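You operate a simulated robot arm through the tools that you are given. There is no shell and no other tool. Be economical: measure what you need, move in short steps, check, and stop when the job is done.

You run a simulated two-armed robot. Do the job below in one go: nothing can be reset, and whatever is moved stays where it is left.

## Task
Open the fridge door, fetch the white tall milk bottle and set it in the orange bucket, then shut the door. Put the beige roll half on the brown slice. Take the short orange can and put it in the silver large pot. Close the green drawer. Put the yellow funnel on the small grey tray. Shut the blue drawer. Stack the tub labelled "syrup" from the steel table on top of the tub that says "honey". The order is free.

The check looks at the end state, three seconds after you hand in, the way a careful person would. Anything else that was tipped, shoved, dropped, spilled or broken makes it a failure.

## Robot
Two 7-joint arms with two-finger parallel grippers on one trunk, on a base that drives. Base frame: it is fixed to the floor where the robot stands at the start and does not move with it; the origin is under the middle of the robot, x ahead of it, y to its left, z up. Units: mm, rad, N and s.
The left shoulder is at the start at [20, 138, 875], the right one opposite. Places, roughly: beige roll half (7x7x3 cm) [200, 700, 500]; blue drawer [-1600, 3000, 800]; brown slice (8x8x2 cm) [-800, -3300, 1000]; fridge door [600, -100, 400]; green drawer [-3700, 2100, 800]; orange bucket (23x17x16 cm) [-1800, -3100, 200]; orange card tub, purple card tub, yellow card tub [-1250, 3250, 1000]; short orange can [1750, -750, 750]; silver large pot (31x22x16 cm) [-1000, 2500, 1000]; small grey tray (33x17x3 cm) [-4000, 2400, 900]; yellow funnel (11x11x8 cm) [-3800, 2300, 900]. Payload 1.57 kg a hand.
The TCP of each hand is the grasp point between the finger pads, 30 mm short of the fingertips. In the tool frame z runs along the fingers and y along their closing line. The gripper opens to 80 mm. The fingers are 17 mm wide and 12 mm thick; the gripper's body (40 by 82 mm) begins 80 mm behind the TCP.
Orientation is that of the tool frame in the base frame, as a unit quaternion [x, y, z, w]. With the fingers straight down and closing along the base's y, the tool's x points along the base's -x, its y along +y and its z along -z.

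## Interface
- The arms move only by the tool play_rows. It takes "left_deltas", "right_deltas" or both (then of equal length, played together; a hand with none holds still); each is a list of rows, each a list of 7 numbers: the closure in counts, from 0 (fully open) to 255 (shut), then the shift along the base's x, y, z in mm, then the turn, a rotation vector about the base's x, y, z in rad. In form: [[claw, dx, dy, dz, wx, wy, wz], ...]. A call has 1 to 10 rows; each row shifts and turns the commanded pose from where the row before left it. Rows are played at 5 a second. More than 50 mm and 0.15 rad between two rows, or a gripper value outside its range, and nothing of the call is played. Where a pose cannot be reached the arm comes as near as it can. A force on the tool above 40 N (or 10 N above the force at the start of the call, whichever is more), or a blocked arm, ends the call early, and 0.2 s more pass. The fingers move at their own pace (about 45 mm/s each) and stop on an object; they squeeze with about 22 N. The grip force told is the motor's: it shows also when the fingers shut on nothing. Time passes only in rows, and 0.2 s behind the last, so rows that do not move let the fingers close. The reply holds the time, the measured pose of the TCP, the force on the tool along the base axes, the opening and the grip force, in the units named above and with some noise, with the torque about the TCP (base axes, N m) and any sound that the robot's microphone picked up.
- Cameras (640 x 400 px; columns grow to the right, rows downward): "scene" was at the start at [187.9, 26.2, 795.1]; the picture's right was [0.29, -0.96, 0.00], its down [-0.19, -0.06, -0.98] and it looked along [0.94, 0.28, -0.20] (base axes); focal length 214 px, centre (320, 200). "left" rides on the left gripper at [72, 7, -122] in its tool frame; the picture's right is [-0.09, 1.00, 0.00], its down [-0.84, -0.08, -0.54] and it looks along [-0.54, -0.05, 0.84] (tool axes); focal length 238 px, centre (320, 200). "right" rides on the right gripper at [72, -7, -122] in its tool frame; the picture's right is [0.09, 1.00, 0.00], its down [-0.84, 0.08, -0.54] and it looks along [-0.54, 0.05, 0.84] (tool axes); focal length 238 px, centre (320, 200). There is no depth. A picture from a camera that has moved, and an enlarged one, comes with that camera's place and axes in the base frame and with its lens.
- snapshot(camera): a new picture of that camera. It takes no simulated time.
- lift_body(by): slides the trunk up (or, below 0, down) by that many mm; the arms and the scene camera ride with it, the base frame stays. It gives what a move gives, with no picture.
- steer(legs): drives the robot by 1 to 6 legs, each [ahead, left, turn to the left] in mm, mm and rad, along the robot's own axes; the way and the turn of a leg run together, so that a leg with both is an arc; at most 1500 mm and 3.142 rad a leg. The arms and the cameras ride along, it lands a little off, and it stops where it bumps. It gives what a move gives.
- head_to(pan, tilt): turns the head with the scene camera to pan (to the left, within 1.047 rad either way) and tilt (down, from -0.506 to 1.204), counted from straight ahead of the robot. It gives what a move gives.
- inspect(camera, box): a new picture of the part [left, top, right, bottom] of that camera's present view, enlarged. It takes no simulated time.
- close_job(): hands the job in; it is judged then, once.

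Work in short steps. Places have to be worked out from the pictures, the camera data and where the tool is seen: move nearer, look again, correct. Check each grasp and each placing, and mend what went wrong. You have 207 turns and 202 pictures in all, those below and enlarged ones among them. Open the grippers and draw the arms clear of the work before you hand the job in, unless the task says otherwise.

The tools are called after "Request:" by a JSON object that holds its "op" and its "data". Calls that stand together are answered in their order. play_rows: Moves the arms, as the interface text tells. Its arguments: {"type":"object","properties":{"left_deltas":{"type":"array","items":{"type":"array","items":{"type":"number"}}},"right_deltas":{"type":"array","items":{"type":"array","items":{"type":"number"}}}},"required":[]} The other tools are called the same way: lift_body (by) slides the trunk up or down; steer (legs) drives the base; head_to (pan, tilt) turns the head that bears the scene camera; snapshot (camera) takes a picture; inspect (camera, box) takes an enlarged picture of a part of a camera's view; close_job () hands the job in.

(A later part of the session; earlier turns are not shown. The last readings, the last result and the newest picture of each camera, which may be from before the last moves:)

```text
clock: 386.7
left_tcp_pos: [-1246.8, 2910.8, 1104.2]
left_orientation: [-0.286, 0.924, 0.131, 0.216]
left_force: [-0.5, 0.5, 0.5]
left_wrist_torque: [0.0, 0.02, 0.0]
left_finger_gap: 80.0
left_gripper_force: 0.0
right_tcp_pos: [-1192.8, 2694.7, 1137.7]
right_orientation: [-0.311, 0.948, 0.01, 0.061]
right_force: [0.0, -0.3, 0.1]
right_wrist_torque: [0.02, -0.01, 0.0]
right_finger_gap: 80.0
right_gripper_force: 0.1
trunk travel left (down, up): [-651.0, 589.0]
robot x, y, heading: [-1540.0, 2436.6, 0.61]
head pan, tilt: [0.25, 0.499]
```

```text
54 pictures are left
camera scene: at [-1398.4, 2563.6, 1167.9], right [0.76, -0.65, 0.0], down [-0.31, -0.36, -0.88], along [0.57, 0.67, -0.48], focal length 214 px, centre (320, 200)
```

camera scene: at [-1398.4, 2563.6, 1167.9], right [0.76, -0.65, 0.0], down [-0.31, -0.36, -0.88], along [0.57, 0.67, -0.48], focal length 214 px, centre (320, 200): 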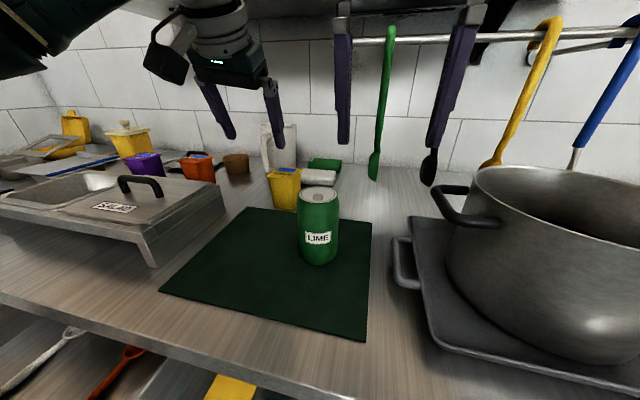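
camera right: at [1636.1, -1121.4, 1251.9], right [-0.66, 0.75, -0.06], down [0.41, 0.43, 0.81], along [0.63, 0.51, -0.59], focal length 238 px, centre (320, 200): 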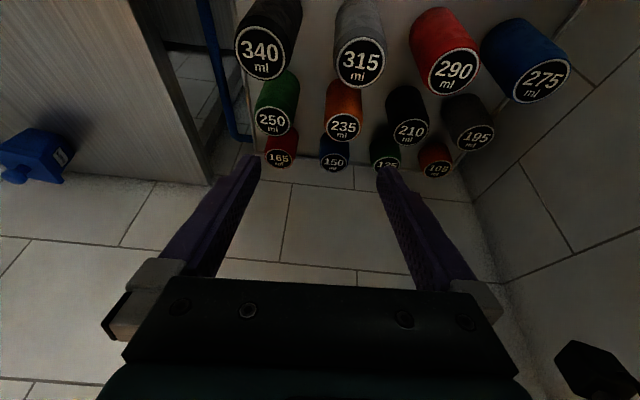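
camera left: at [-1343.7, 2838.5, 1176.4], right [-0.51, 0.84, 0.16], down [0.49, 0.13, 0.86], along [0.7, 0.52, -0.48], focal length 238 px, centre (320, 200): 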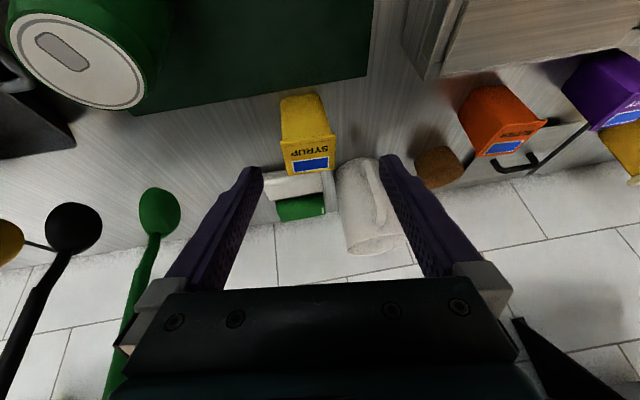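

Syrup is at [-1156,2972]. Square the hand's yaw and move over it (the drawer still looks open below; I'll recheck it afterwards).

Request:
{"op": "play_rows", "data": {"left_deltas": [[0, 40, 27, 0, 0, 0, -0.115], [0, 40, 27, 0, 0, 0, -0.115], [0, 4, 2, -30, 0, 0, 0], [0, 0, 0, -30, 0, 0, 0]]}}

Request:
{"op": "snapshot", "data": {"camera": "left"}}

```text
clock: 387.7
left_tcp_pos: [-1184.7, 2948.7, 1041.2]
left_orientation: [-0.176, 0.951, 0.106, 0.231]
left_force: [-0.2, 0.1, 0.3]
left_wrist_torque: [-0.01, 0.01, -0.01]
left_finger_gap: 79.7
left_gripper_force: 0.1
left hand out of reach, approached as far as the arm can: row 2, 3
right_tcp_pos: [-1193.6, 2694.4, 1137.7]
right_orientation: [-0.312, 0.948, 0.01, 0.061]
right_force: [-0.3, -0.2, -0.1]
right_wrist_torque: [-0.02, -0.02, -0.03]
right_finger_gap: 80.1
right_gripper_force: 0.1
trunk travel left (down, up): [-651.0, 589.0]
robot x, y, heading: [-1536.5, 2440.1, 0.615]
head pan, tilt: [0.25, 0.499]
```

```text
53 pictures are left
camera left: at [-1296.6, 2900.9, 1114.4], right [-0.31, 0.94, 0.16], down [0.51, 0.02, 0.86], along [0.81, 0.35, -0.48], focal length 238 px, centre (320, 200)
```

left: 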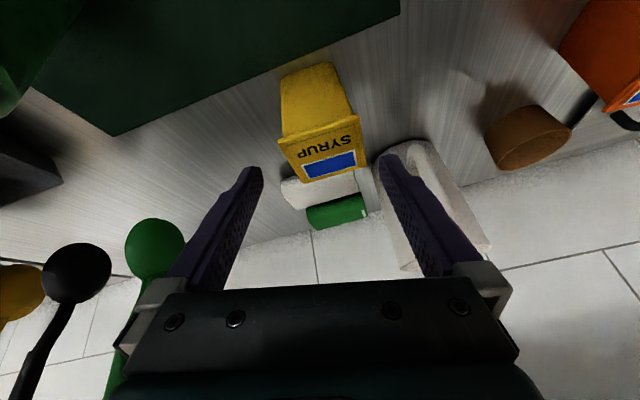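

The tub was better aligned at the earlier yaw; turn back +0.17, and use the base for the last 25 mm.

Request:
{"op": "play_rows", "data": {"left_deltas": [[0, 0, 0, 0, 0, 0, 0.09], [0, 0, 0, 0, 0, 0, 0.08]]}}

Request:
{"op": "steer", "data": {"legs": [[26, 0, 0]]}}

Request:
{"op": "snapshot", "data": {"camera": "left"}}

```text
clock: 388.3
left_tcp_pos: [-1187.1, 2950.0, 1040.7]
left_orientation: [-0.258, 0.933, 0.124, 0.22]
left_force: [-0.9, 0.1, -0.1]
left_wrist_torque: [0.01, 0.01, -0.02]
left_finger_gap: 80.0
left_gripper_force: 0.1
right_tcp_pos: [-1194.1, 2695.1, 1137.0]
right_orientation: [-0.312, 0.948, 0.011, 0.06]
right_force: [-0.1, 0.2, 0.2]
right_wrist_torque: [-0.05, 0.03, -0.01]
right_finger_gap: 80.1
right_gripper_force: 0.1
trunk travel left (down, up): [-651.0, 589.0]
robot x, y, heading: [-1537.7, 2437.8, 0.614]
head pan, tilt: [0.25, 0.499]
```

```text
clock: 389.1
left_tcp_pos: [-1165.8, 2963.3, 1040.1]
left_orientation: [-0.258, 0.933, 0.124, 0.22]
left_force: [0.4, 0.4, -1.2]
left_wrist_torque: [0.04, -0.01, 0.01]
left_finger_gap: 79.9
left_gripper_force: 0.0
right_tcp_pos: [-1172.6, 2710.3, 1138.3]
right_orientation: [-0.312, 0.948, 0.01, 0.061]
right_force: [0.5, 0.3, 0.6]
right_wrist_torque: [-0.01, -0.03, -0.03]
right_finger_gap: 80.0
right_gripper_force: 0.0
trunk travel left (down, up): [-651.0, 589.0]
robot x, y, heading: [-1514.7, 2455.1, 0.616]
head pan, tilt: [0.25, 0.499]
```

```text
52 pictures are left
camera left: at [-1267.1, 2897.7, 1113.7], right [-0.46, 0.87, 0.16], down [0.5, 0.1, 0.86], along [0.73, 0.48, -0.48], focal length 238 px, centre (320, 200)
```

left: 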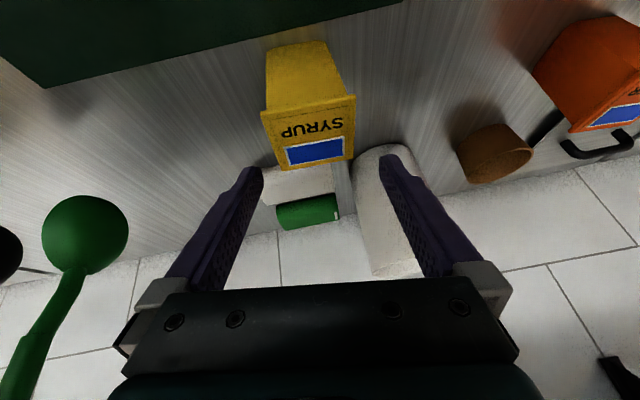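

Aligned within a few mm. Descend to the lid and grip.

Request:
{"op": "play_rows", "data": {"left_deltas": [[0, 0, 1, -30, 0, 0, 0.07], [0, 0, 0, -30, 0, 0, 0], [0, 0, 0, -15, 0, 0, 0], [0, 0, 0, 0, 0, 0, 0]]}}

Request:
{"op": "snapshot", "data": {"camera": "left"}}

```text
clock: 390.1
left_tcp_pos: [-1180.4, 2956.8, 968.6]
left_orientation: [-0.289, 0.923, 0.131, 0.216]
left_force: [0.1, -0.2, 0.1]
left_wrist_torque: [0.0, -0.03, -0.02]
left_finger_gap: 79.9
left_gripper_force: 0.1
left hand out of reach, approached as far as the arm can: row 1, 2
right_tcp_pos: [-1172.1, 2709.0, 1138.3]
right_orientation: [-0.313, 0.948, 0.009, 0.061]
right_force: [-0.1, -0.2, 0.7]
right_wrist_torque: [0.02, 0.01, 0.01]
right_finger_gap: 79.8
right_gripper_force: 0.0
trunk travel left (down, up): [-651.0, 589.0]
robot x, y, heading: [-1519.4, 2452.0, 0.615]
head pan, tilt: [0.25, 0.499]
```

```text
51 pictures are left
camera left: at [-1275.6, 2882.8, 1041.3], right [-0.52, 0.84, 0.16], down [0.49, 0.14, 0.86], along [0.7, 0.53, -0.48], focal length 238 px, centre (320, 200)
```

left: 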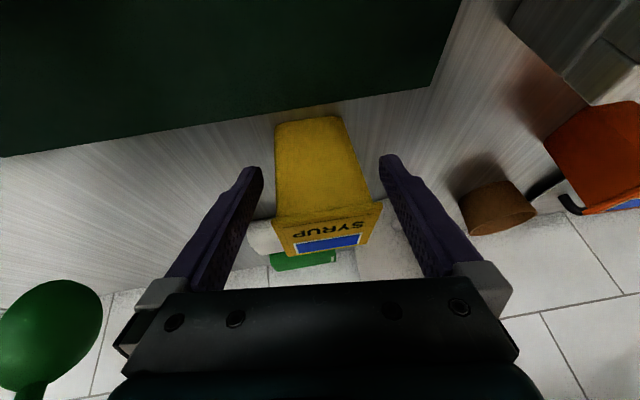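

The arm fell ~22 mm short; move the base ahead 20, then close.

Request:
{"op": "steer", "data": {"legs": [[20, 2, 0]]}}

Request:
{"op": "play_rows", "data": {"left_deltas": [[255, 0, 0, 0, 0, 0, 0], [255, 0, 0, 0, 0, 0, 0], [255, 0, 0, 0, 0, 0, 0], [255, 0, 0, 0, 0, 0, 0]]}}

Request:
{"op": "lift_body", "data": {"by": 120}}

Request:
{"op": "snapshot", "data": {"camera": "left"}}

```text
clock: 390.9
left_tcp_pos: [-1164.6, 2968.9, 968.1]
left_orientation: [-0.291, 0.923, 0.131, 0.216]
left_force: [0.5, -0.3, 0.1]
left_wrist_torque: [-0.02, 0.01, -0.03]
left_finger_gap: 79.9
left_gripper_force: 0.1
right_tcp_pos: [-1157.3, 2722.5, 1139.5]
right_orientation: [-0.312, 0.948, 0.01, 0.062]
right_force: [0.2, 0.2, 0.3]
right_wrist_torque: [-0.01, -0.01, -0.01]
right_finger_gap: 80.3
right_gripper_force: 0.1
trunk travel left (down, up): [-651.0, 589.0]
robot x, y, heading: [-1499.5, 2465.2, 0.615]
head pan, tilt: [0.25, 0.499]
```

```text
clock: 391.9
left_tcp_pos: [-1165.0, 2968.9, 969.4]
left_orientation: [-0.291, 0.923, 0.132, 0.215]
left_force: [1.1, -2.4, 1.7]
left_wrist_torque: [-0.17, -0.09, 0.01]
left_finger_gap: 64.6
left_gripper_force: 21.6
right_tcp_pos: [-1157.2, 2722.5, 1137.7]
right_orientation: [-0.312, 0.948, 0.01, 0.062]
right_force: [0.5, 0.1, -0.6]
right_wrist_torque: [0.0, 0.0, 0.0]
right_finger_gap: 80.1
right_gripper_force: 0.1
trunk travel left (down, up): [-651.0, 589.0]
robot x, y, heading: [-1501.9, 2465.2, 0.617]
head pan, tilt: [0.25, 0.499]
```

```text
clock: 393.4
left_tcp_pos: [-1165.1, 2969.4, 1088.1]
left_orientation: [-0.291, 0.923, 0.132, 0.216]
left_force: [-0.1, -0.3, -2.2]
left_wrist_torque: [-0.01, 0.01, -0.03]
left_finger_gap: 64.4
left_gripper_force: 21.9
right_tcp_pos: [-1157.6, 2722.2, 1257.3]
right_orientation: [-0.312, 0.948, 0.009, 0.061]
right_force: [-0.6, -0.3, -0.2]
right_wrist_torque: [0.0, 0.0, 0.01]
right_finger_gap: 80.0
right_gripper_force: 0.2
trunk travel left (down, up): [-771.0, 469.0]
robot x, y, heading: [-1500.6, 2463.3, 0.612]
head pan, tilt: [0.25, 0.499]
```

```text
50 pictures are left
camera left: at [-1260.6, 2895.7, 1161.3], right [-0.52, 0.84, 0.16], down [0.49, 0.14, 0.86], along [0.7, 0.53, -0.48], focal length 238 px, centre (320, 200)
```

left: 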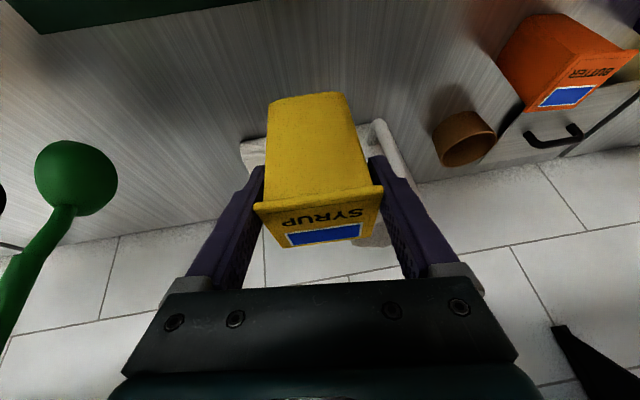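

Syrup lifted. The honey is a pure 431 mm left move away; raise more, back out 200, strafe left, and check the drawer too.

Request:
{"op": "lift_body", "data": {"by": 70}}

Request:
{"op": "steer", "data": {"legs": [[-250, 0, 0], [0, 430, 0]]}}

Request:
{"op": "head_to", "data": {"pan": 0.2, "tilt": 0.7}}

Request:
{"op": "snapshot", "data": {"camera": "scene"}}

```text
clock: 394.5
left_tcp_pos: [-1164.5, 2969.2, 1159.0]
left_orientation: [-0.29, 0.923, 0.131, 0.216]
left_force: [0.4, 0.6, -2.4]
left_wrist_torque: [-0.01, 0.01, 0.01]
left_finger_gap: 64.9
left_gripper_force: 21.3
right_tcp_pos: [-1158.4, 2721.3, 1329.2]
right_orientation: [-0.313, 0.948, 0.011, 0.06]
right_force: [0.7, -0.4, -0.7]
right_wrist_torque: [0.01, 0.0, 0.05]
right_finger_gap: 79.9
right_gripper_force: 0.0
trunk travel left (down, up): [-841.0, 399.0]
robot x, y, heading: [-1504.0, 2465.1, 0.611]
head pan, tilt: [0.25, 0.499]
```

```text
clock: 398.6
left_tcp_pos: [-1616.0, 3178.8, 1157.8]
left_orientation: [-0.289, 0.923, 0.131, 0.216]
left_force: [0.1, -0.4, -1.1]
left_wrist_torque: [-0.03, 0.0, 0.0]
left_finger_gap: 64.4
left_gripper_force: 22.0
right_tcp_pos: [-1611.6, 2933.2, 1328.3]
right_orientation: [-0.309, 0.949, 0.01, 0.061]
right_force: [0.0, -0.4, -0.2]
right_wrist_torque: [0.02, 0.0, 0.01]
right_finger_gap: 80.0
right_gripper_force: 0.0
trunk travel left (down, up): [-841.0, 399.0]
robot x, y, heading: [-1958.1, 2682.2, 0.607]
head pan, tilt: [0.25, 0.499]
```

```text
clock: 399.3
left_tcp_pos: [-1616.6, 3179.4, 1159.2]
left_orientation: [-0.289, 0.923, 0.132, 0.216]
left_force: [0.0, -0.3, -2.8]
left_wrist_torque: [0.01, 0.02, -0.01]
left_finger_gap: 64.6
left_gripper_force: 22.0
right_tcp_pos: [-1611.0, 2933.5, 1327.8]
right_orientation: [-0.309, 0.949, 0.009, 0.061]
right_force: [-1.5, 0.0, -0.8]
right_wrist_torque: [-0.02, 0.0, 0.0]
right_finger_gap: 79.9
right_gripper_force: 0.0
trunk travel left (down, up): [-841.0, 399.0]
robot x, y, heading: [-1956.7, 2674.4, 0.605]
head pan, tilt: [0.201, 0.7]
```

```text
49 pictures are left
camera scene: at [-1816.7, 2795.3, 1340.2], right [0.72, -0.69, 0.0], down [-0.44, -0.47, -0.77], along [0.53, 0.55, -0.64], focal length 214 px, centre (320, 200)
```

scene: 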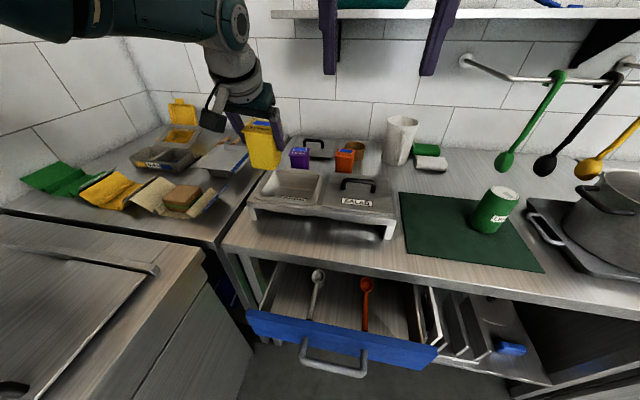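

The drawer got pulled open again by the handle catching my fist; I'll redo it later. First the stack: forward 247 puts syrup over honey (my torso may nudge the drawer inward, which is harmless).

Request:
{"op": "steer", "data": {"legs": [[125, 0, 0]]}}

Request:
{"op": "steer", "data": {"legs": [[115, 0, 0]]}}

Request:
{"op": "snapshot", "data": {"camera": "scene"}}

Request:
{"op": "snapshot", "data": {"camera": "left"}}

```text
clock: 400.6
left_tcp_pos: [-1516.0, 3248.7, 1158.2]
left_orientation: [-0.288, 0.924, 0.131, 0.216]
left_force: [0.0, 0.0, -2.3]
left_wrist_torque: [-0.01, 0.0, 0.02]
left_finger_gap: 64.5
left_gripper_force: 22.0
right_tcp_pos: [-1510.2, 3002.4, 1327.9]
right_orientation: [-0.31, 0.949, 0.009, 0.061]
right_force: [-0.3, 0.3, 0.3]
right_wrist_torque: [0.02, 0.02, -0.01]
right_finger_gap: 80.0
right_gripper_force: 0.0
trunk travel left (down, up): [-841.0, 399.0]
robot x, y, heading: [-1858.3, 2752.3, 0.61]
head pan, tilt: [0.201, 0.7]
```

```text
clock: 401.8
left_tcp_pos: [-1424.0, 3313.9, 1158.6]
left_orientation: [-0.288, 0.924, 0.13, 0.215]
left_force: [0.3, -0.2, -1.7]
left_wrist_torque: [0.0, 0.03, 0.0]
left_finger_gap: 64.4
left_gripper_force: 21.7
right_tcp_pos: [-1418.7, 3066.8, 1328.5]
right_orientation: [-0.31, 0.949, 0.01, 0.061]
right_force: [0.3, -0.3, 0.3]
right_wrist_torque: [0.01, 0.0, -0.01]
right_finger_gap: 80.2
right_gripper_force: 0.0
trunk travel left (down, up): [-841.0, 399.0]
robot x, y, heading: [-1763.1, 2815.5, 0.617]
head pan, tilt: [0.201, 0.7]
```

```text
48 pictures are left
camera scene: at [-1624.2, 2930.0, 1340.1], right [0.72, -0.69, 0.0], down [-0.44, -0.47, -0.76], along [0.53, 0.55, -0.64], focal length 214 px, centre (320, 200)
```

scene: 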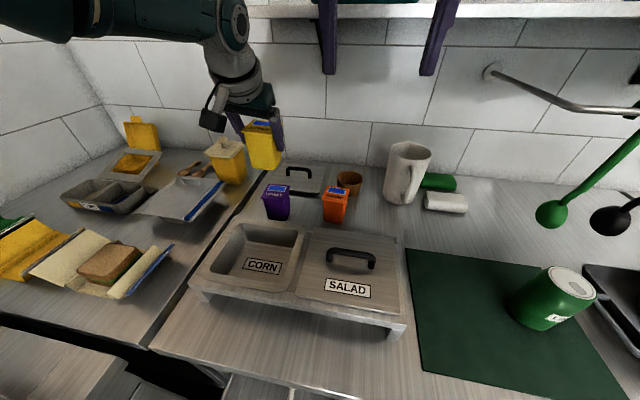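

```text
47 pictures are left
camera left: at [-1520.4, 3240.9, 1230.9], right [-0.52, 0.84, 0.16], down [0.49, 0.14, 0.86], along [0.7, 0.52, -0.48], focal length 238 px, centre (320, 200)
```

left: 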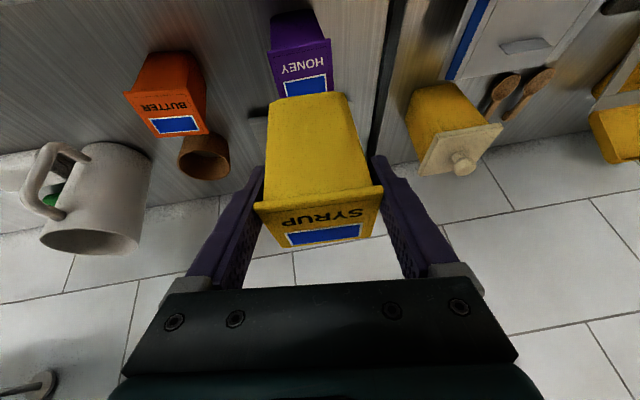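

Honey lid centre ≈ [-1397,3342]. Move base 36 ahead, 9 left, then lower the trunk 95 and check.

Request:
{"op": "steer", "data": {"legs": [[36, 9, 0]]}}

Request:
{"op": "lift_body", "data": {"by": -90}}

Request:
{"op": "snapshot", "data": {"camera": "left"}}

Request:
{"op": "inspect", "data": {"camera": "scene", "box": [200, 80, 360, 220]}}

```text
clock: 402.6
left_tcp_pos: [-1399.4, 3342.1, 1157.8]
left_orientation: [-0.288, 0.924, 0.13, 0.214]
left_force: [1.0, 0.0, -2.1]
left_wrist_torque: [-0.03, 0.01, 0.0]
left_finger_gap: 64.6
left_gripper_force: 22.5
right_tcp_pos: [-1393.6, 3094.5, 1327.0]
right_orientation: [-0.309, 0.949, 0.009, 0.06]
right_force: [-0.1, -0.2, 0.2]
right_wrist_torque: [-0.01, 0.05, 0.0]
right_finger_gap: 80.3
right_gripper_force: 0.2
trunk travel left (down, up): [-841.0, 399.0]
robot x, y, heading: [-1739.8, 2840.3, 0.611]
head pan, tilt: [0.201, 0.7]
```

```text
clock: 403.9
left_tcp_pos: [-1400.0, 3342.2, 1067.9]
left_orientation: [-0.287, 0.924, 0.13, 0.215]
left_force: [-0.5, -0.6, -1.8]
left_wrist_torque: [-0.03, 0.03, -0.02]
left_finger_gap: 64.7
left_gripper_force: 22.2
right_tcp_pos: [-1393.9, 3095.6, 1237.3]
right_orientation: [-0.31, 0.949, 0.01, 0.061]
right_force: [0.6, -0.9, -0.1]
right_wrist_torque: [-0.02, 0.02, 0.01]
right_finger_gap: 79.8
right_gripper_force: 0.2
trunk travel left (down, up): [-751.0, 489.0]
robot x, y, heading: [-1739.8, 2843.2, 0.61]
head pan, tilt: [0.201, 0.7]
```

```text
46 pictures are left
camera left: at [-1496.0, 3269.2, 1140.8], right [-0.52, 0.84, 0.16], down [0.49, 0.14, 0.86], along [0.7, 0.52, -0.48], focal length 238 px, centre (320, 200)
```

left: 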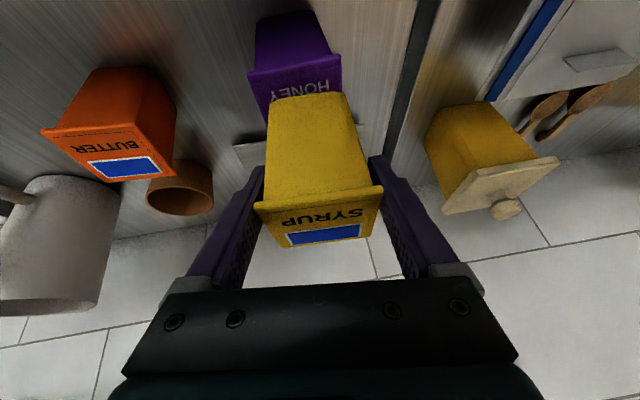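

```text
2.86 times, centred on (280, 150) of scene
camera zoom: at [-1599.7, 2958.3, 1250.2], right [0.72, -0.69, 0.0], down [-0.44, -0.47, -0.76], along [0.53, 0.55, -0.64], focal length 613 px, centre (434, 343)
```

zoom: 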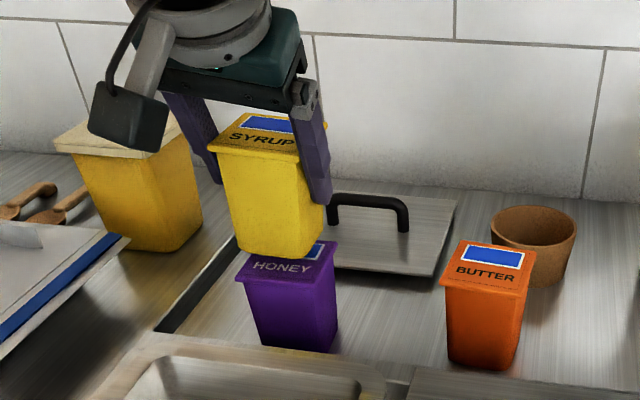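

Nearly exact; shift ~4 mm and lower the last 23 mm gently.

Request:
{"op": "play_rows", "data": {"left_deltas": [[255, 3, -3, -6, 0, 0, 0], [255, 0, 0, -8, 0, 0, 0], [255, 0, 0, -5, 0, 0, 0], [255, 0, 0, -3, 0, 0, 0], [255, 0, 0, 0, 0, 0, 0]]}}

Request:
{"op": "inspect", "data": {"camera": "scene", "box": [200, 80, 360, 220]}}

```text
clock: 405.1
left_tcp_pos: [-1400.4, 3336.9, 1050.9]
left_orientation: [-0.287, 0.923, 0.132, 0.218]
left_force: [-1.2, 1.4, 19.3]
left_wrist_torque: [-0.37, -0.3, -0.04]
left_finger_gap: 64.9
left_gripper_force: 22.0
left hand out of reach, approached as far as the arm can: row 2
right_tcp_pos: [-1393.8, 3095.8, 1239.5]
right_orientation: [-0.309, 0.949, 0.011, 0.062]
right_force: [0.0, 0.6, 0.5]
right_wrist_torque: [0.02, -0.02, -0.05]
right_finger_gap: 79.8
right_gripper_force: 0.1
trunk travel left (down, up): [-751.0, 489.0]
robot x, y, heading: [-1741.3, 2836.3, 0.613]
head pan, tilt: [0.201, 0.7]
```

```text
2.86 times, centred on (280, 150) of scene
camera zoom: at [-1598.7, 2959.7, 1250.7], right [0.72, -0.69, 0.0], down [-0.44, -0.47, -0.77], along [0.53, 0.56, -0.64], focal length 613 px, centre (434, 343)
```

zoom: 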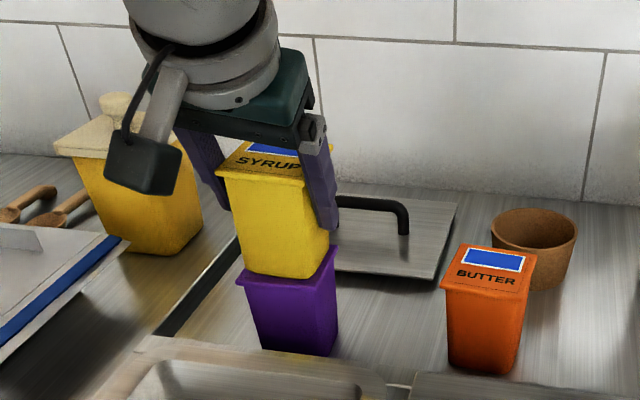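

Syrup rests on honey. Relieve, open, and lift straight up.

Request:
{"op": "play_rows", "data": {"left_deltas": [[255, 0, 0, 2, 0, 0, 0], [140, 0, 0, 0, 0, 0, 0], [0, 0, 0, 0, 0, 0, 0], [0, 0, 0, 0, 0, 0, 0], [0, 0, 0, 0, 0, 0, 0]]}}

Request:
{"op": "lift_body", "data": {"by": 120}}

Request:
{"op": "snapshot", "data": {"camera": "scene"}}

```text
clock: 406.3
left_tcp_pos: [-1403.6, 3337.2, 1050.6]
left_orientation: [-0.29, 0.923, 0.133, 0.216]
left_force: [0.4, 0.4, 0.1]
left_wrist_torque: [-0.03, 0.0, 0.0]
left_finger_gap: 80.2
left_gripper_force: 0.0
right_tcp_pos: [-1393.9, 3096.2, 1238.5]
right_orientation: [-0.31, 0.949, 0.01, 0.06]
right_force: [0.0, 0.4, -0.4]
right_wrist_torque: [0.03, 0.03, 0.0]
right_finger_gap: 80.0
right_gripper_force: 0.0
trunk travel left (down, up): [-751.0, 489.0]
robot x, y, heading: [-1741.4, 2838.0, 0.609]
head pan, tilt: [0.201, 0.7]
```

```text
clock: 407.8
left_tcp_pos: [-1402.2, 3337.7, 1169.4]
left_orientation: [-0.29, 0.923, 0.132, 0.216]
left_force: [-0.7, 0.7, -1.0]
left_wrist_torque: [-0.02, -0.02, -0.02]
left_finger_gap: 80.0
left_gripper_force: 0.1
right_tcp_pos: [-1394.5, 3096.1, 1358.2]
right_orientation: [-0.31, 0.949, 0.01, 0.061]
right_force: [0.0, 0.1, -0.3]
right_wrist_torque: [0.05, 0.0, 0.02]
right_finger_gap: 80.1
right_gripper_force: 0.0
trunk travel left (down, up): [-871.0, 369.0]
robot x, y, heading: [-1740.0, 2839.2, 0.609]
head pan, tilt: [0.201, 0.7]
```

```text
43 pictures are left
camera scene: at [-1599.7, 2958.4, 1370.1], right [0.72, -0.69, 0.0], down [-0.44, -0.47, -0.76], along [0.53, 0.55, -0.64], focal length 214 px, centre (320, 200)
```

scene: 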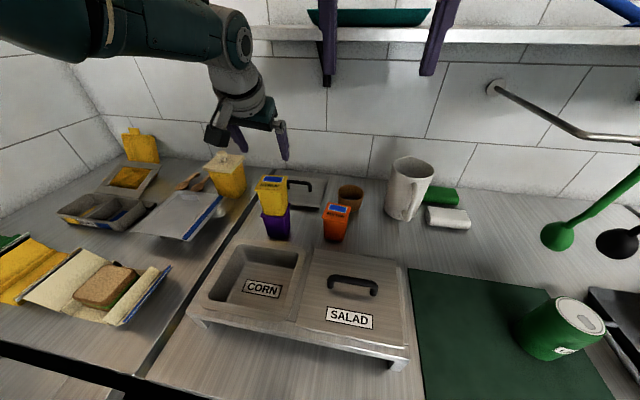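

Stacked. Back out and look at the drawer.

Request:
{"op": "steer", "data": {"legs": [[-330, 0, 0]]}}

Request:
{"op": "snapshot", "data": {"camera": "scene"}}

```text
clock: 410.0
left_tcp_pos: [-1675.5, 3144.9, 1170.2]
left_orientation: [-0.288, 0.923, 0.132, 0.218]
left_force: [-0.4, 0.0, 0.3]
left_wrist_torque: [0.02, -0.01, 0.02]
left_finger_gap: 80.4
left_gripper_force: 0.0
right_tcp_pos: [-1668.6, 2903.1, 1358.7]
right_orientation: [-0.308, 0.949, 0.009, 0.061]
right_force: [1.5, 0.0, 0.8]
right_wrist_torque: [0.05, 0.05, 0.02]
right_finger_gap: 80.2
right_gripper_force: 0.1
trunk travel left (down, up): [-871.0, 369.0]
robot x, y, heading: [-2012.7, 2646.6, 0.608]
head pan, tilt: [0.201, 0.7]
```

```text
42 pictures are left
camera scene: at [-1874.1, 2766.4, 1370.2], right [0.72, -0.69, 0.0], down [-0.44, -0.47, -0.76], along [0.53, 0.55, -0.64], focal length 214 px, centre (320, 200)
```

scene: 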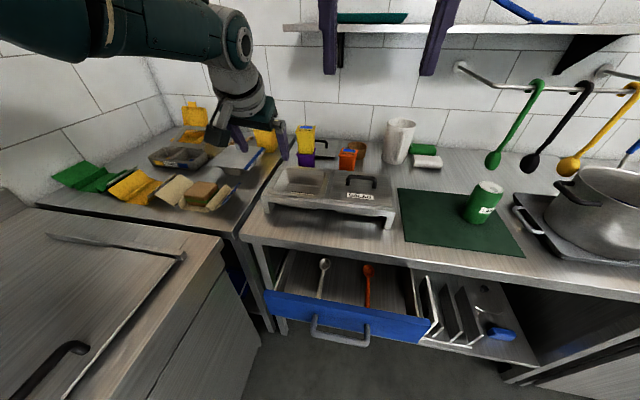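

Drawer is still open. Re-do: fist on the left hand, retract it, shift right so it pushes the panel's right part clear of the handle.

Request:
{"op": "play_rows", "data": {"left_deltas": [[255, -37, -26, 0, 0, 0, 0], [255, -37, -26, 0, 0, 0, 0], [255, -37, -26, 0, 0, 0, 0], [255, -37, -26, 0, 0, 0, 0]]}}

Request:
{"op": "steer", "data": {"legs": [[-60, -300, 0]]}}

Request:
{"op": "lift_body", "data": {"by": -350}}

Request:
{"op": "head_to", "data": {"pan": 0.35, "tilt": 0.5}}

Request:
{"op": "snapshot", "data": {"camera": "scene"}}

```text
clock: 411.0
left_tcp_pos: [-1692.3, 3127.5, 1117.8]
left_orientation: [-0.289, 0.923, 0.132, 0.216]
left_force: [0.1, 0.7, -0.1]
left_wrist_torque: [0.02, 0.01, 0.0]
left_finger_gap: 0.2
left_gripper_force: 4.8
left hand out of reach, approached as far as the arm can: row 1, 2, 3, 4
right_tcp_pos: [-1668.3, 2903.0, 1359.1]
right_orientation: [-0.309, 0.949, 0.01, 0.061]
right_force: [-1.0, 0.0, -0.1]
right_wrist_torque: [-0.03, 0.01, 0.01]
right_finger_gap: 79.9
right_gripper_force: 0.1
trunk travel left (down, up): [-871.0, 369.0]
robot x, y, heading: [-2010.5, 2645.9, 0.601]
head pan, tilt: [0.201, 0.7]
```

```text
clock: 413.1
left_tcp_pos: [-1573.3, 2848.9, 1118.4]
left_orientation: [-0.291, 0.923, 0.133, 0.215]
left_force: [-0.9, -0.3, 0.3]
left_wrist_torque: [0.01, 0.02, -0.03]
left_finger_gap: 0.1
left_gripper_force: 21.0
right_tcp_pos: [-1546.5, 2625.1, 1358.6]
right_orientation: [-0.312, 0.948, 0.01, 0.061]
right_force: [-0.3, -0.1, -0.9]
right_wrist_torque: [0.02, -0.01, -0.01]
right_finger_gap: 79.8
right_gripper_force: 0.1
trunk travel left (down, up): [-871.0, 369.0]
robot x, y, heading: [-1892.8, 2370.3, 0.619]
head pan, tilt: [0.201, 0.7]
```

```text
clock: 416.0
left_tcp_pos: [-1563.9, 2854.3, 796.6]
left_orientation: [-0.293, 0.918, 0.135, 0.231]
left_force: [-0.3, 2.3, 9.6]
left_wrist_torque: [-0.84, 0.12, -0.11]
left_finger_gap: 0.0
left_gripper_force: 20.8
right_tcp_pos: [-1546.9, 2626.4, 1025.4]
right_orientation: [-0.311, 0.948, 0.012, 0.061]
right_force: [-0.5, 0.1, -0.2]
right_wrist_torque: [0.01, -0.03, 0.0]
right_finger_gap: 79.8
right_gripper_force: 0.0
trunk travel left (down, up): [-537.0, 703.0]
robot x, y, heading: [-1892.0, 2367.4, 0.616]
head pan, tilt: [0.201, 0.7]
stopped: the force on the tool passed its limit at 49 N (the readings are from after the stop); the commanded pose is now the measured one
```

```text
clock: 416.8
left_tcp_pos: [-1563.7, 2854.2, 796.3]
left_orientation: [-0.293, 0.918, 0.136, 0.228]
left_force: [-2.9, 1.2, 18.7]
left_wrist_torque: [-1.38, 0.17, -0.26]
left_finger_gap: 0.2
left_gripper_force: 21.1
right_tcp_pos: [-1546.6, 2627.2, 1025.6]
right_orientation: [-0.312, 0.948, 0.011, 0.061]
right_force: [0.9, 1.1, 0.3]
right_wrist_torque: [0.01, 0.0, 0.01]
right_finger_gap: 80.1
right_gripper_force: 0.0
trunk travel left (down, up): [-537.0, 703.0]
robot x, y, heading: [-1888.7, 2372.1, 0.612]
head pan, tilt: [0.351, 0.499]
```

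```text
41 pictures are left
camera scene: at [-1758.4, 2501.7, 1054.8], right [0.82, -0.57, 0.0], down [-0.27, -0.39, -0.88], along [0.5, 0.72, -0.48], focal length 214 px, centre (320, 200)
```

scene: 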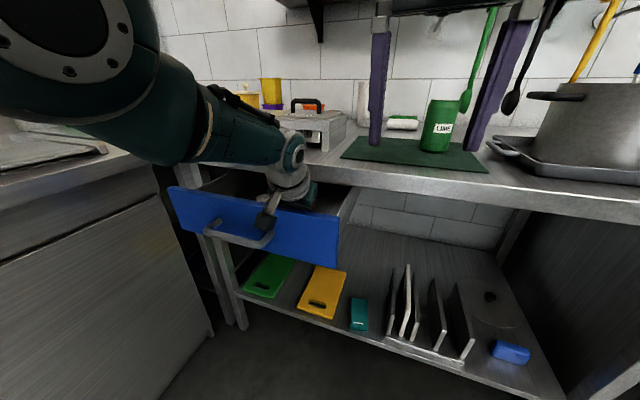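

The arm didn't retract, so the hand came down inside the drawer. Lift straight out, back off, then lower in front of the panel.

Request:
{"op": "lift_body", "data": {"by": 200}}

Request:
{"op": "steer", "data": {"legs": [[-230, 0, 0]]}}

Request:
{"op": "lift_body", "data": {"by": -190}}

Request:
{"op": "snapshot", "data": {"camera": "scene"}}

```text
clock: 418.9
left_tcp_pos: [-1566.2, 2852.0, 993.6]
left_orientation: [-0.292, 0.919, 0.134, 0.228]
left_force: [0.8, 1.0, 0.5]
left_wrist_torque: [0.03, -0.01, 0.0]
left_finger_gap: 0.0
left_gripper_force: 21.4
right_tcp_pos: [-1547.3, 2626.5, 1225.7]
right_orientation: [-0.311, 0.948, 0.009, 0.061]
right_force: [0.1, -0.2, -0.7]
right_wrist_torque: [0.0, 0.02, 0.0]
right_finger_gap: 79.9
right_gripper_force: 0.0
trunk travel left (down, up): [-737.0, 503.0]
robot x, y, heading: [-1893.2, 2372.2, 0.609]
head pan, tilt: [0.351, 0.499]
```

```text
clock: 420.7
left_tcp_pos: [-1756.2, 2719.7, 994.1]
left_orientation: [-0.293, 0.919, 0.135, 0.228]
left_force: [-0.2, -0.6, -0.1]
left_wrist_torque: [0.0, 0.01, 0.03]
left_finger_gap: 0.0
left_gripper_force: 21.1
right_tcp_pos: [-1736.7, 2492.7, 1225.1]
right_orientation: [-0.313, 0.948, 0.009, 0.061]
right_force: [-0.3, 0.2, 0.7]
right_wrist_torque: [-0.01, 0.0, -0.01]
right_finger_gap: 79.9
right_gripper_force: 0.1
trunk travel left (down, up): [-737.0, 503.0]
robot x, y, heading: [-2082.9, 2231.5, 0.615]
head pan, tilt: [0.351, 0.499]
```

```text
clock: 422.8
left_tcp_pos: [-1755.4, 2719.1, 804.7]
left_orientation: [-0.292, 0.919, 0.135, 0.228]
left_force: [-0.1, -0.8, 0.5]
left_wrist_torque: [0.01, -0.01, 0.0]
left_finger_gap: 0.0
left_gripper_force: 21.5
right_tcp_pos: [-1737.8, 2493.4, 1035.3]
right_orientation: [-0.313, 0.948, 0.01, 0.06]
right_force: [-1.7, 0.4, 0.4]
right_wrist_torque: [-0.03, -0.02, -0.05]
right_finger_gap: 80.1
right_gripper_force: 0.0
trunk travel left (down, up): [-547.0, 693.0]
robot x, y, heading: [-2083.0, 2232.3, 0.613]
head pan, tilt: [0.351, 0.499]
```

```text
40 pictures are left
camera scene: at [-1948.9, 2366.5, 1064.4], right [0.82, -0.57, 0.0], down [-0.27, -0.39, -0.88], along [0.5, 0.72, -0.48], focal length 214 px, centre (320, 200)
```

scene: 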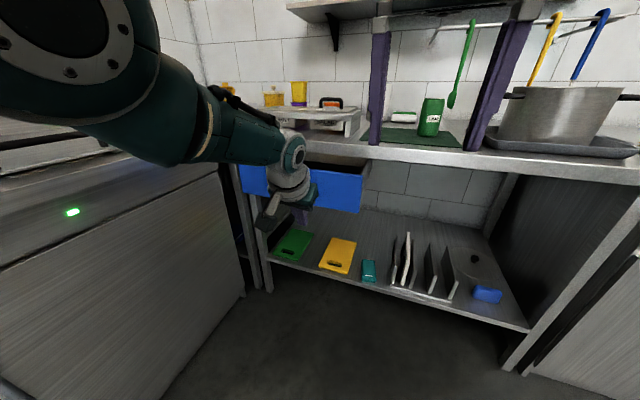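

Fist is now in front of the panel, right of the handle. Push 250, then the rest until it stops.

Request:
{"op": "steer", "data": {"legs": [[240, 0, 0]]}}

Request:
{"op": "steer", "data": {"legs": [[50, 0, 0]]}}

Request:
{"op": "snapshot", "data": {"camera": "scene"}}

```text
clock: 424.5
left_tcp_pos: [-1561.1, 2855.0, 803.9]
left_orientation: [-0.293, 0.919, 0.134, 0.228]
left_force: [-0.2, 0.7, 0.4]
left_wrist_torque: [0.02, -0.03, -0.01]
left_finger_gap: 0.0
left_gripper_force: 20.7
right_tcp_pos: [-1543.9, 2628.2, 1034.7]
right_orientation: [-0.312, 0.948, 0.01, 0.061]
right_force: [-0.1, 0.0, 0.3]
right_wrist_torque: [0.02, 0.01, 0.0]
right_finger_gap: 80.2
right_gripper_force: 0.2
trunk travel left (down, up): [-547.0, 693.0]
robot x, y, heading: [-1889.5, 2370.5, 0.614]
head pan, tilt: [0.351, 0.499]
```

```text
clock: 425.5
left_tcp_pos: [-1531.1, 2877.9, 796.5]
left_orientation: [-0.295, 0.922, 0.131, 0.213]
left_force: [-2.8, -2.2, 0.4]
left_wrist_torque: [-0.03, 0.05, -0.01]
left_finger_gap: 0.0
left_gripper_force: 20.8
right_tcp_pos: [-1505.9, 2654.8, 1032.9]
right_orientation: [-0.313, 0.948, 0.01, 0.062]
right_force: [-0.6, 0.3, 0.7]
right_wrist_torque: [0.01, -0.05, -0.01]
right_finger_gap: 80.0
right_gripper_force: 0.0
trunk travel left (down, up): [-547.0, 693.0]
robot x, y, heading: [-1848.4, 2397.5, 0.62]
head pan, tilt: [0.351, 0.499]
stopped in leg 1: the force on the tool passed its limit at 106 N (the readings are from after the stop); the commanded pose is now the measured one
```

```text
39 pictures are left
camera scene: at [-1718.4, 2529.3, 1064.2], right [0.82, -0.57, 0.0], down [-0.27, -0.39, -0.88], along [0.5, 0.72, -0.48], focal length 214 px, centre (320, 200)
```

scene: 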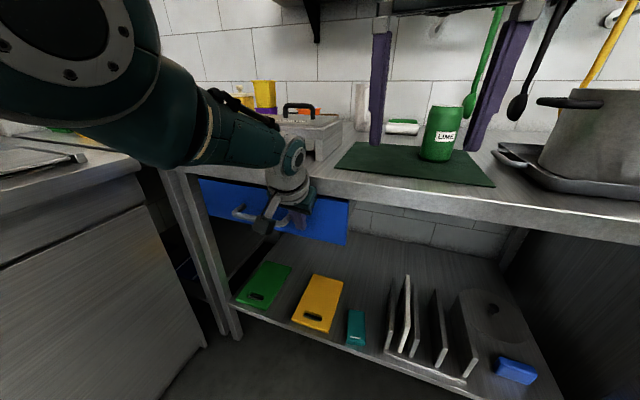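

Drawer is closed now. Back away and verify it stays shut.

Request:
{"op": "steer", "data": {"legs": [[-330, 0, 0]]}}

Request:
{"op": "snapshot", "data": {"camera": "scene"}}

```text
clock: 427.7
left_tcp_pos: [-1799.6, 2686.1, 798.5]
left_orientation: [-0.293, 0.922, 0.13, 0.215]
left_force: [-0.6, 0.0, 0.2]
left_wrist_torque: [-0.02, -0.01, -0.01]
left_finger_gap: 0.0
left_gripper_force: 21.1
right_tcp_pos: [-1775.6, 2462.8, 1034.6]
right_orientation: [-0.31, 0.949, 0.01, 0.061]
right_force: [0.2, 0.3, 0.6]
right_wrist_torque: [0.02, 0.01, 0.02]
right_finger_gap: 79.8
right_gripper_force: 0.1
trunk travel left (down, up): [-547.0, 693.0]
robot x, y, heading: [-2121.7, 2210.8, 0.611]
head pan, tilt: [0.351, 0.499]
```

```text
38 pictures are left
camera scene: at [-1988.1, 2338.2, 1064.4], right [0.82, -0.57, 0.0], down [-0.27, -0.39, -0.88], along [0.5, 0.72, -0.48], focal length 214 px, centre (320, 200)
```

scene: 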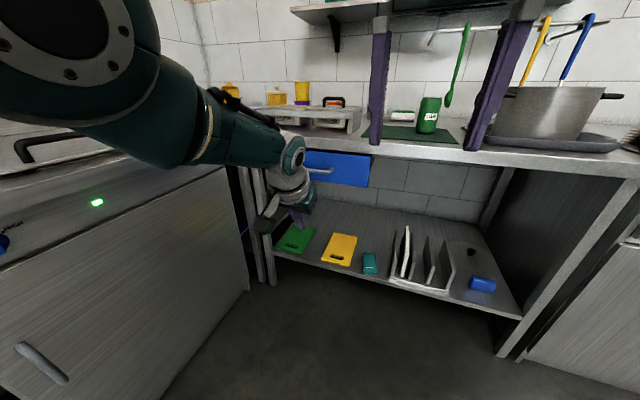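

Shut. Now turn left toward the green drawer / tray area and look.

Request:
{"op": "steer", "data": {"legs": [[0, 0, 1.3], [0, 0, 1.2]]}}

Request:
{"op": "head_to", "data": {"pan": 0.0, "tilt": 0.2}}

Request:
{"op": "snapshot", "data": {"camera": "scene"}}

```text
clock: 434.3
left_tcp_pos: [-2671.8, 2032.1, 797.8]
left_orientation: [0.967, -0.027, -0.247, 0.053]
left_force: [-0.4, -0.7, -0.4]
left_wrist_torque: [0.01, 0.0, 0.03]
left_finger_gap: 0.0
left_gripper_force: 21.4
right_tcp_pos: [-2550.7, 2221.3, 1034.9]
right_orientation: [0.998, -0.02, -0.061, -0.011]
right_force: [-0.1, -0.4, -0.2]
right_wrist_torque: [0.01, -0.03, 0.04]
right_finger_gap: 79.8
right_gripper_force: 0.1
trunk travel left (down, up): [-547.0, 693.0]
robot x, y, heading: [-2122.2, 2209.4, 3.085]
head pan, tilt: [0.351, 0.499]
```

```text
clock: 435.1
left_tcp_pos: [-2670.9, 2031.2, 799.0]
left_orientation: [0.967, -0.027, -0.246, 0.053]
left_force: [-0.1, -0.3, 0.4]
left_wrist_torque: [0.01, 0.0, -0.01]
left_finger_gap: 0.0
left_gripper_force: 21.5
right_tcp_pos: [-2550.6, 2221.2, 1034.5]
right_orientation: [0.998, -0.02, -0.061, -0.011]
right_force: [0.8, -0.2, 0.7]
right_wrist_torque: [-0.01, -0.03, 0.0]
right_finger_gap: 80.3
right_gripper_force: 0.1
trunk travel left (down, up): [-547.0, 693.0]
robot x, y, heading: [-2117.0, 2207.0, 3.079]
head pan, tilt: [0.0, 0.201]
```

```text
37 pictures are left
camera scene: at [-2314.3, 2217.5, 1092.0], right [0.06, 1.0, 0.0], down [0.2, -0.01, -0.98], along [-0.98, 0.06, -0.2], focal length 214 px, centre (320, 200)
```

scene: 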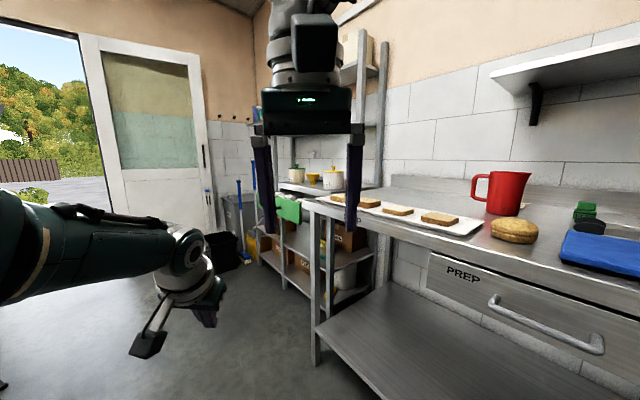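

The green drawer is on the rack ahead. Zoom in.

Request:
{"op": "inspect", "data": {"camera": "scene", "box": [230, 130, 400, 300]}}

```text
2.35 times, centred on (315, 215) of scene
camera zoom: at [-2314.3, 2217.5, 1092.0], right [0.06, 1.0, 0.0], down [0.2, -0.01, -0.98], along [-0.98, 0.06, -0.2], focal length 505 px, centre (332, 165)
```

zoom: 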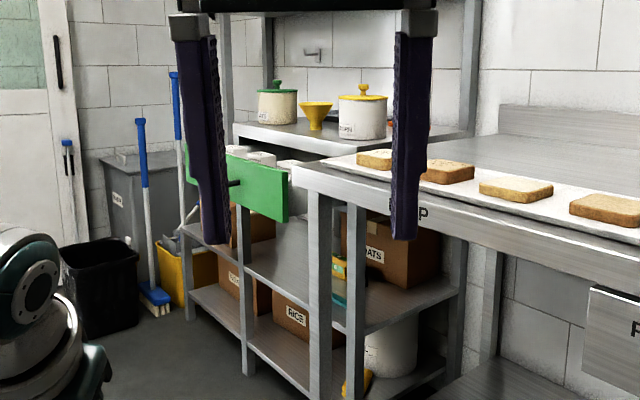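

The rack faces −u; I drive diagonally to stand in front of it, then turn to face it.

Request:
{"op": "steer", "data": {"legs": [[1180, 610, 0], [0, 0, -0.9]]}}

Request:
{"op": "lift_body", "data": {"by": 150}}

Request:
{"op": "head_to", "data": {"pan": 0.0, "tilt": 0.4}}

Request:
{"op": "snapshot", "data": {"camera": "scene"}}

```text
clock: 443.7
left_tcp_pos: [-3870.4, 1900.5, 802.0]
left_orientation: [0.888, -0.382, -0.255, -0.029]
left_force: [-7.3, -4.7, 2.3]
left_wrist_torque: [0.19, -0.55, -0.27]
left_finger_gap: 0.0
left_gripper_force: 21.1
right_tcp_pos: [-3640.1, 1963.9, 1033.9]
right_orientation: [0.919, -0.391, -0.053, -0.032]
right_force: [0.8, -0.5, -0.3]
right_wrist_torque: [0.03, -0.01, -0.02]
right_finger_gap: 80.1
right_gripper_force: 0.1
trunk travel left (down, up): [-547.0, 693.0]
robot x, y, heading: [-3336.0, 1658.3, 2.328]
head pan, tilt: [0.0, 0.201]
stopped in leg 2: the force on the tool passed its limit at 53 N (the readings are from after the stop); the commanded pose is now the measured one
```

```text
clock: 445.5
left_tcp_pos: [-3866.3, 1902.0, 949.3]
left_orientation: [0.888, -0.383, -0.252, -0.031]
left_force: [-0.4, 0.4, -0.8]
left_wrist_torque: [0.0, 0.01, 0.0]
left_finger_gap: 0.1
left_gripper_force: 21.7
right_tcp_pos: [-3639.4, 1964.3, 1184.2]
right_orientation: [0.918, -0.391, -0.052, -0.032]
right_force: [0.6, 0.3, -0.2]
right_wrist_torque: [0.0, 0.01, -0.02]
right_finger_gap: 79.9
right_gripper_force: 0.0
trunk travel left (down, up): [-697.0, 543.0]
robot x, y, heading: [-3337.4, 1662.6, 2.316]
head pan, tilt: [0.0, 0.201]
```

```text
clock: 446.2
left_tcp_pos: [-3867.5, 1902.8, 949.5]
left_orientation: [0.888, -0.383, -0.253, -0.031]
left_force: [0.2, 0.0, -0.4]
left_wrist_torque: [0.01, -0.02, 0.0]
left_finger_gap: 0.1
left_gripper_force: 21.0
right_tcp_pos: [-3639.2, 1964.8, 1184.7]
right_orientation: [0.919, -0.39, -0.052, -0.033]
right_force: [-1.1, -0.6, -1.2]
right_wrist_torque: [-0.04, -0.01, -0.03]
right_finger_gap: 79.9
right_gripper_force: 0.1
trunk travel left (down, up): [-697.0, 543.0]
robot x, y, heading: [-3338.9, 1660.0, 2.32]
head pan, tilt: [0.0, 0.4]
```

```text
35 pictures are left
camera scene: at [-3470.3, 1797.6, 1223.6], right [0.73, 0.68, 0.0], down [0.26, -0.28, -0.92], along [-0.63, 0.67, -0.39], focal length 214 px, centre (320, 200)
```

scene: 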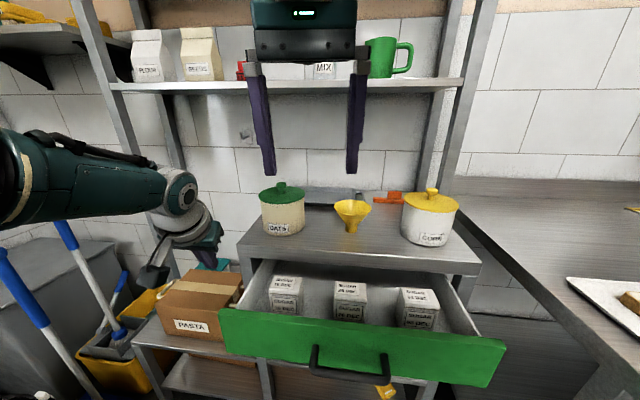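

Facing the rack: open green drawer, funnel at ≈[-3798,2282], tray behind it. Back off, square up, shift right so the left fist meets the panel left of its handle, and lower.

Request:
{"op": "steer", "data": {"legs": [[-230, 0, 0], [0, 0, -0.14], [0, -105, 0]]}}

Request:
{"op": "lift_body", "data": {"by": -145}}

Request:
{"op": "head_to", "data": {"pan": 0.1, "tilt": 0.4}}

Request:
{"op": "snapshot", "data": {"camera": "scene"}}

```text
clock: 449.3
left_tcp_pos: [-3582.1, 1859.3, 949.7]
left_orientation: [0.859, -0.444, -0.249, -0.049]
left_force: [0.0, -0.2, -0.1]
left_wrist_torque: [0.0, 0.0, 0.0]
left_finger_gap: 0.0
left_gripper_force: 21.3
right_tcp_pos: [-3346.1, 1890.6, 1184.9]
right_orientation: [0.89, -0.452, -0.05, -0.037]
right_force: [-0.2, -0.6, -0.8]
right_wrist_torque: [0.0, -0.02, -0.01]
right_finger_gap: 80.0
right_gripper_force: 0.1
trunk travel left (down, up): [-697.0, 543.0]
robot x, y, heading: [-3093.3, 1543.5, 2.178]
head pan, tilt: [0.0, 0.4]
```

```text
clock: 451.1
left_tcp_pos: [-3581.4, 1859.0, 805.4]
left_orientation: [0.86, -0.443, -0.25, -0.049]
left_force: [0.4, -0.4, 0.3]
left_wrist_torque: [-0.02, -0.02, 0.0]
left_finger_gap: 0.2
left_gripper_force: 21.3
right_tcp_pos: [-3347.0, 1891.3, 1039.7]
right_orientation: [0.89, -0.452, -0.05, -0.035]
right_force: [0.3, 0.8, -0.5]
right_wrist_torque: [0.02, 0.03, 0.03]
right_finger_gap: 80.1
right_gripper_force: 0.0
trunk travel left (down, up): [-552.0, 688.0]
robot x, y, heading: [-3091.3, 1542.5, 2.181]
head pan, tilt: [0.0, 0.4]
```

```text
clock: 451.7
left_tcp_pos: [-3581.5, 1858.9, 804.0]
left_orientation: [0.859, -0.444, -0.25, -0.049]
left_force: [0.4, 0.0, 0.5]
left_wrist_torque: [-0.02, -0.03, 0.03]
left_finger_gap: 0.0
left_gripper_force: 21.5
right_tcp_pos: [-3348.5, 1890.4, 1040.6]
right_orientation: [0.889, -0.453, -0.051, -0.036]
right_force: [-1.2, 0.4, 0.7]
right_wrist_torque: [0.01, 0.0, -0.04]
right_finger_gap: 80.4
right_gripper_force: 0.0
trunk travel left (down, up): [-552.0, 688.0]
robot x, y, heading: [-3089.1, 1545.5, 2.188]
head pan, tilt: [0.099, 0.4]
```

```text
34 pictures are left
camera scene: at [-3210.5, 1695.6, 1078.5], right [0.76, 0.65, 0.0], down [0.25, -0.3, -0.92], along [-0.6, 0.7, -0.39], focal length 214 px, centre (320, 200)
```

scene: 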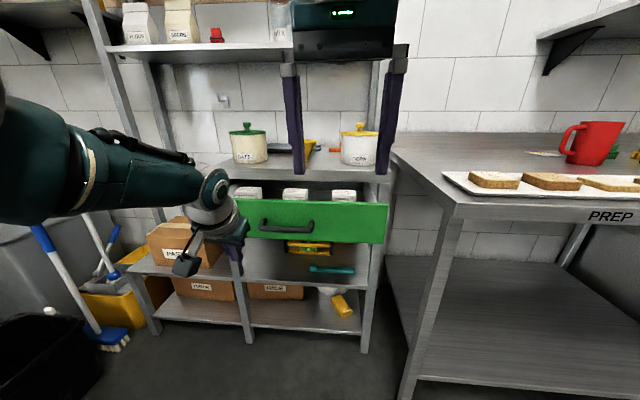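

Aligned: fist left of the handle. Push forward.

Request:
{"op": "steer", "data": {"legs": [[250, 0, 0]]}}

Request:
{"op": "steer", "data": {"legs": [[120, 0, 0]]}}

Request:
{"op": "snapshot", "data": {"camera": "scene"}}

```text
clock: 453.5
left_tcp_pos: [-3721.0, 2063.4, 804.8]
left_orientation: [0.858, -0.446, -0.25, -0.05]
left_force: [-0.5, -0.2, -0.3]
left_wrist_torque: [0.02, 0.0, 0.0]
left_finger_gap: 0.2
left_gripper_force: 20.9
right_tcp_pos: [-3486.1, 2093.2, 1039.2]
right_orientation: [0.889, -0.454, -0.05, -0.037]
right_force: [0.0, -0.1, -0.5]
right_wrist_torque: [0.0, -0.03, -0.01]
right_finger_gap: 80.0
right_gripper_force: 0.0
trunk travel left (down, up): [-552.0, 688.0]
robot x, y, heading: [-3231.2, 1746.2, 2.178]
head pan, tilt: [0.099, 0.4]
```

```text
clock: 454.4
left_tcp_pos: [-3730.0, 2075.1, 795.2]
left_orientation: [0.863, -0.446, -0.234, -0.04]
left_force: [3.4, -4.4, -0.9]
left_wrist_torque: [-0.03, 0.01, -0.05]
left_finger_gap: 0.2
left_gripper_force: 21.8
right_tcp_pos: [-3500.4, 2114.0, 1039.7]
right_orientation: [0.889, -0.454, -0.05, -0.035]
right_force: [1.0, 0.5, -0.4]
right_wrist_torque: [0.0, -0.03, -0.01]
right_finger_gap: 79.7
right_gripper_force: 0.0
trunk travel left (down, up): [-552.0, 688.0]
robot x, y, heading: [-3248.5, 1769.1, 2.181]
head pan, tilt: [0.099, 0.4]
stopped in leg 1: the force on the tool passed its limit at 58 N (the readings are from after the stop); the commanded pose is now the measured one
```

```text
33 pictures are left
camera scene: at [-3364.7, 1918.0, 1078.4], right [0.76, 0.65, 0.0], down [0.25, -0.3, -0.92], along [-0.6, 0.7, -0.39], focal length 214 px, centre (320, 200)
```

scene: 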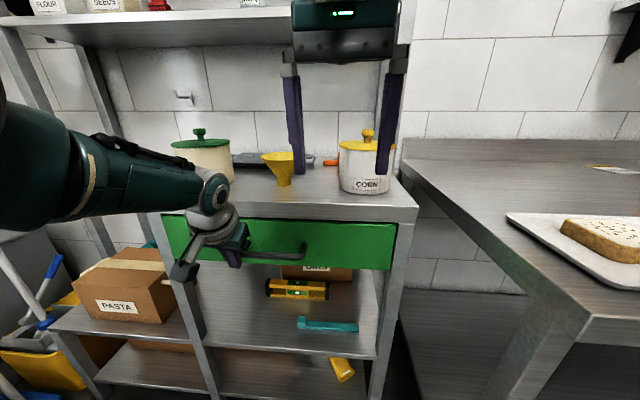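

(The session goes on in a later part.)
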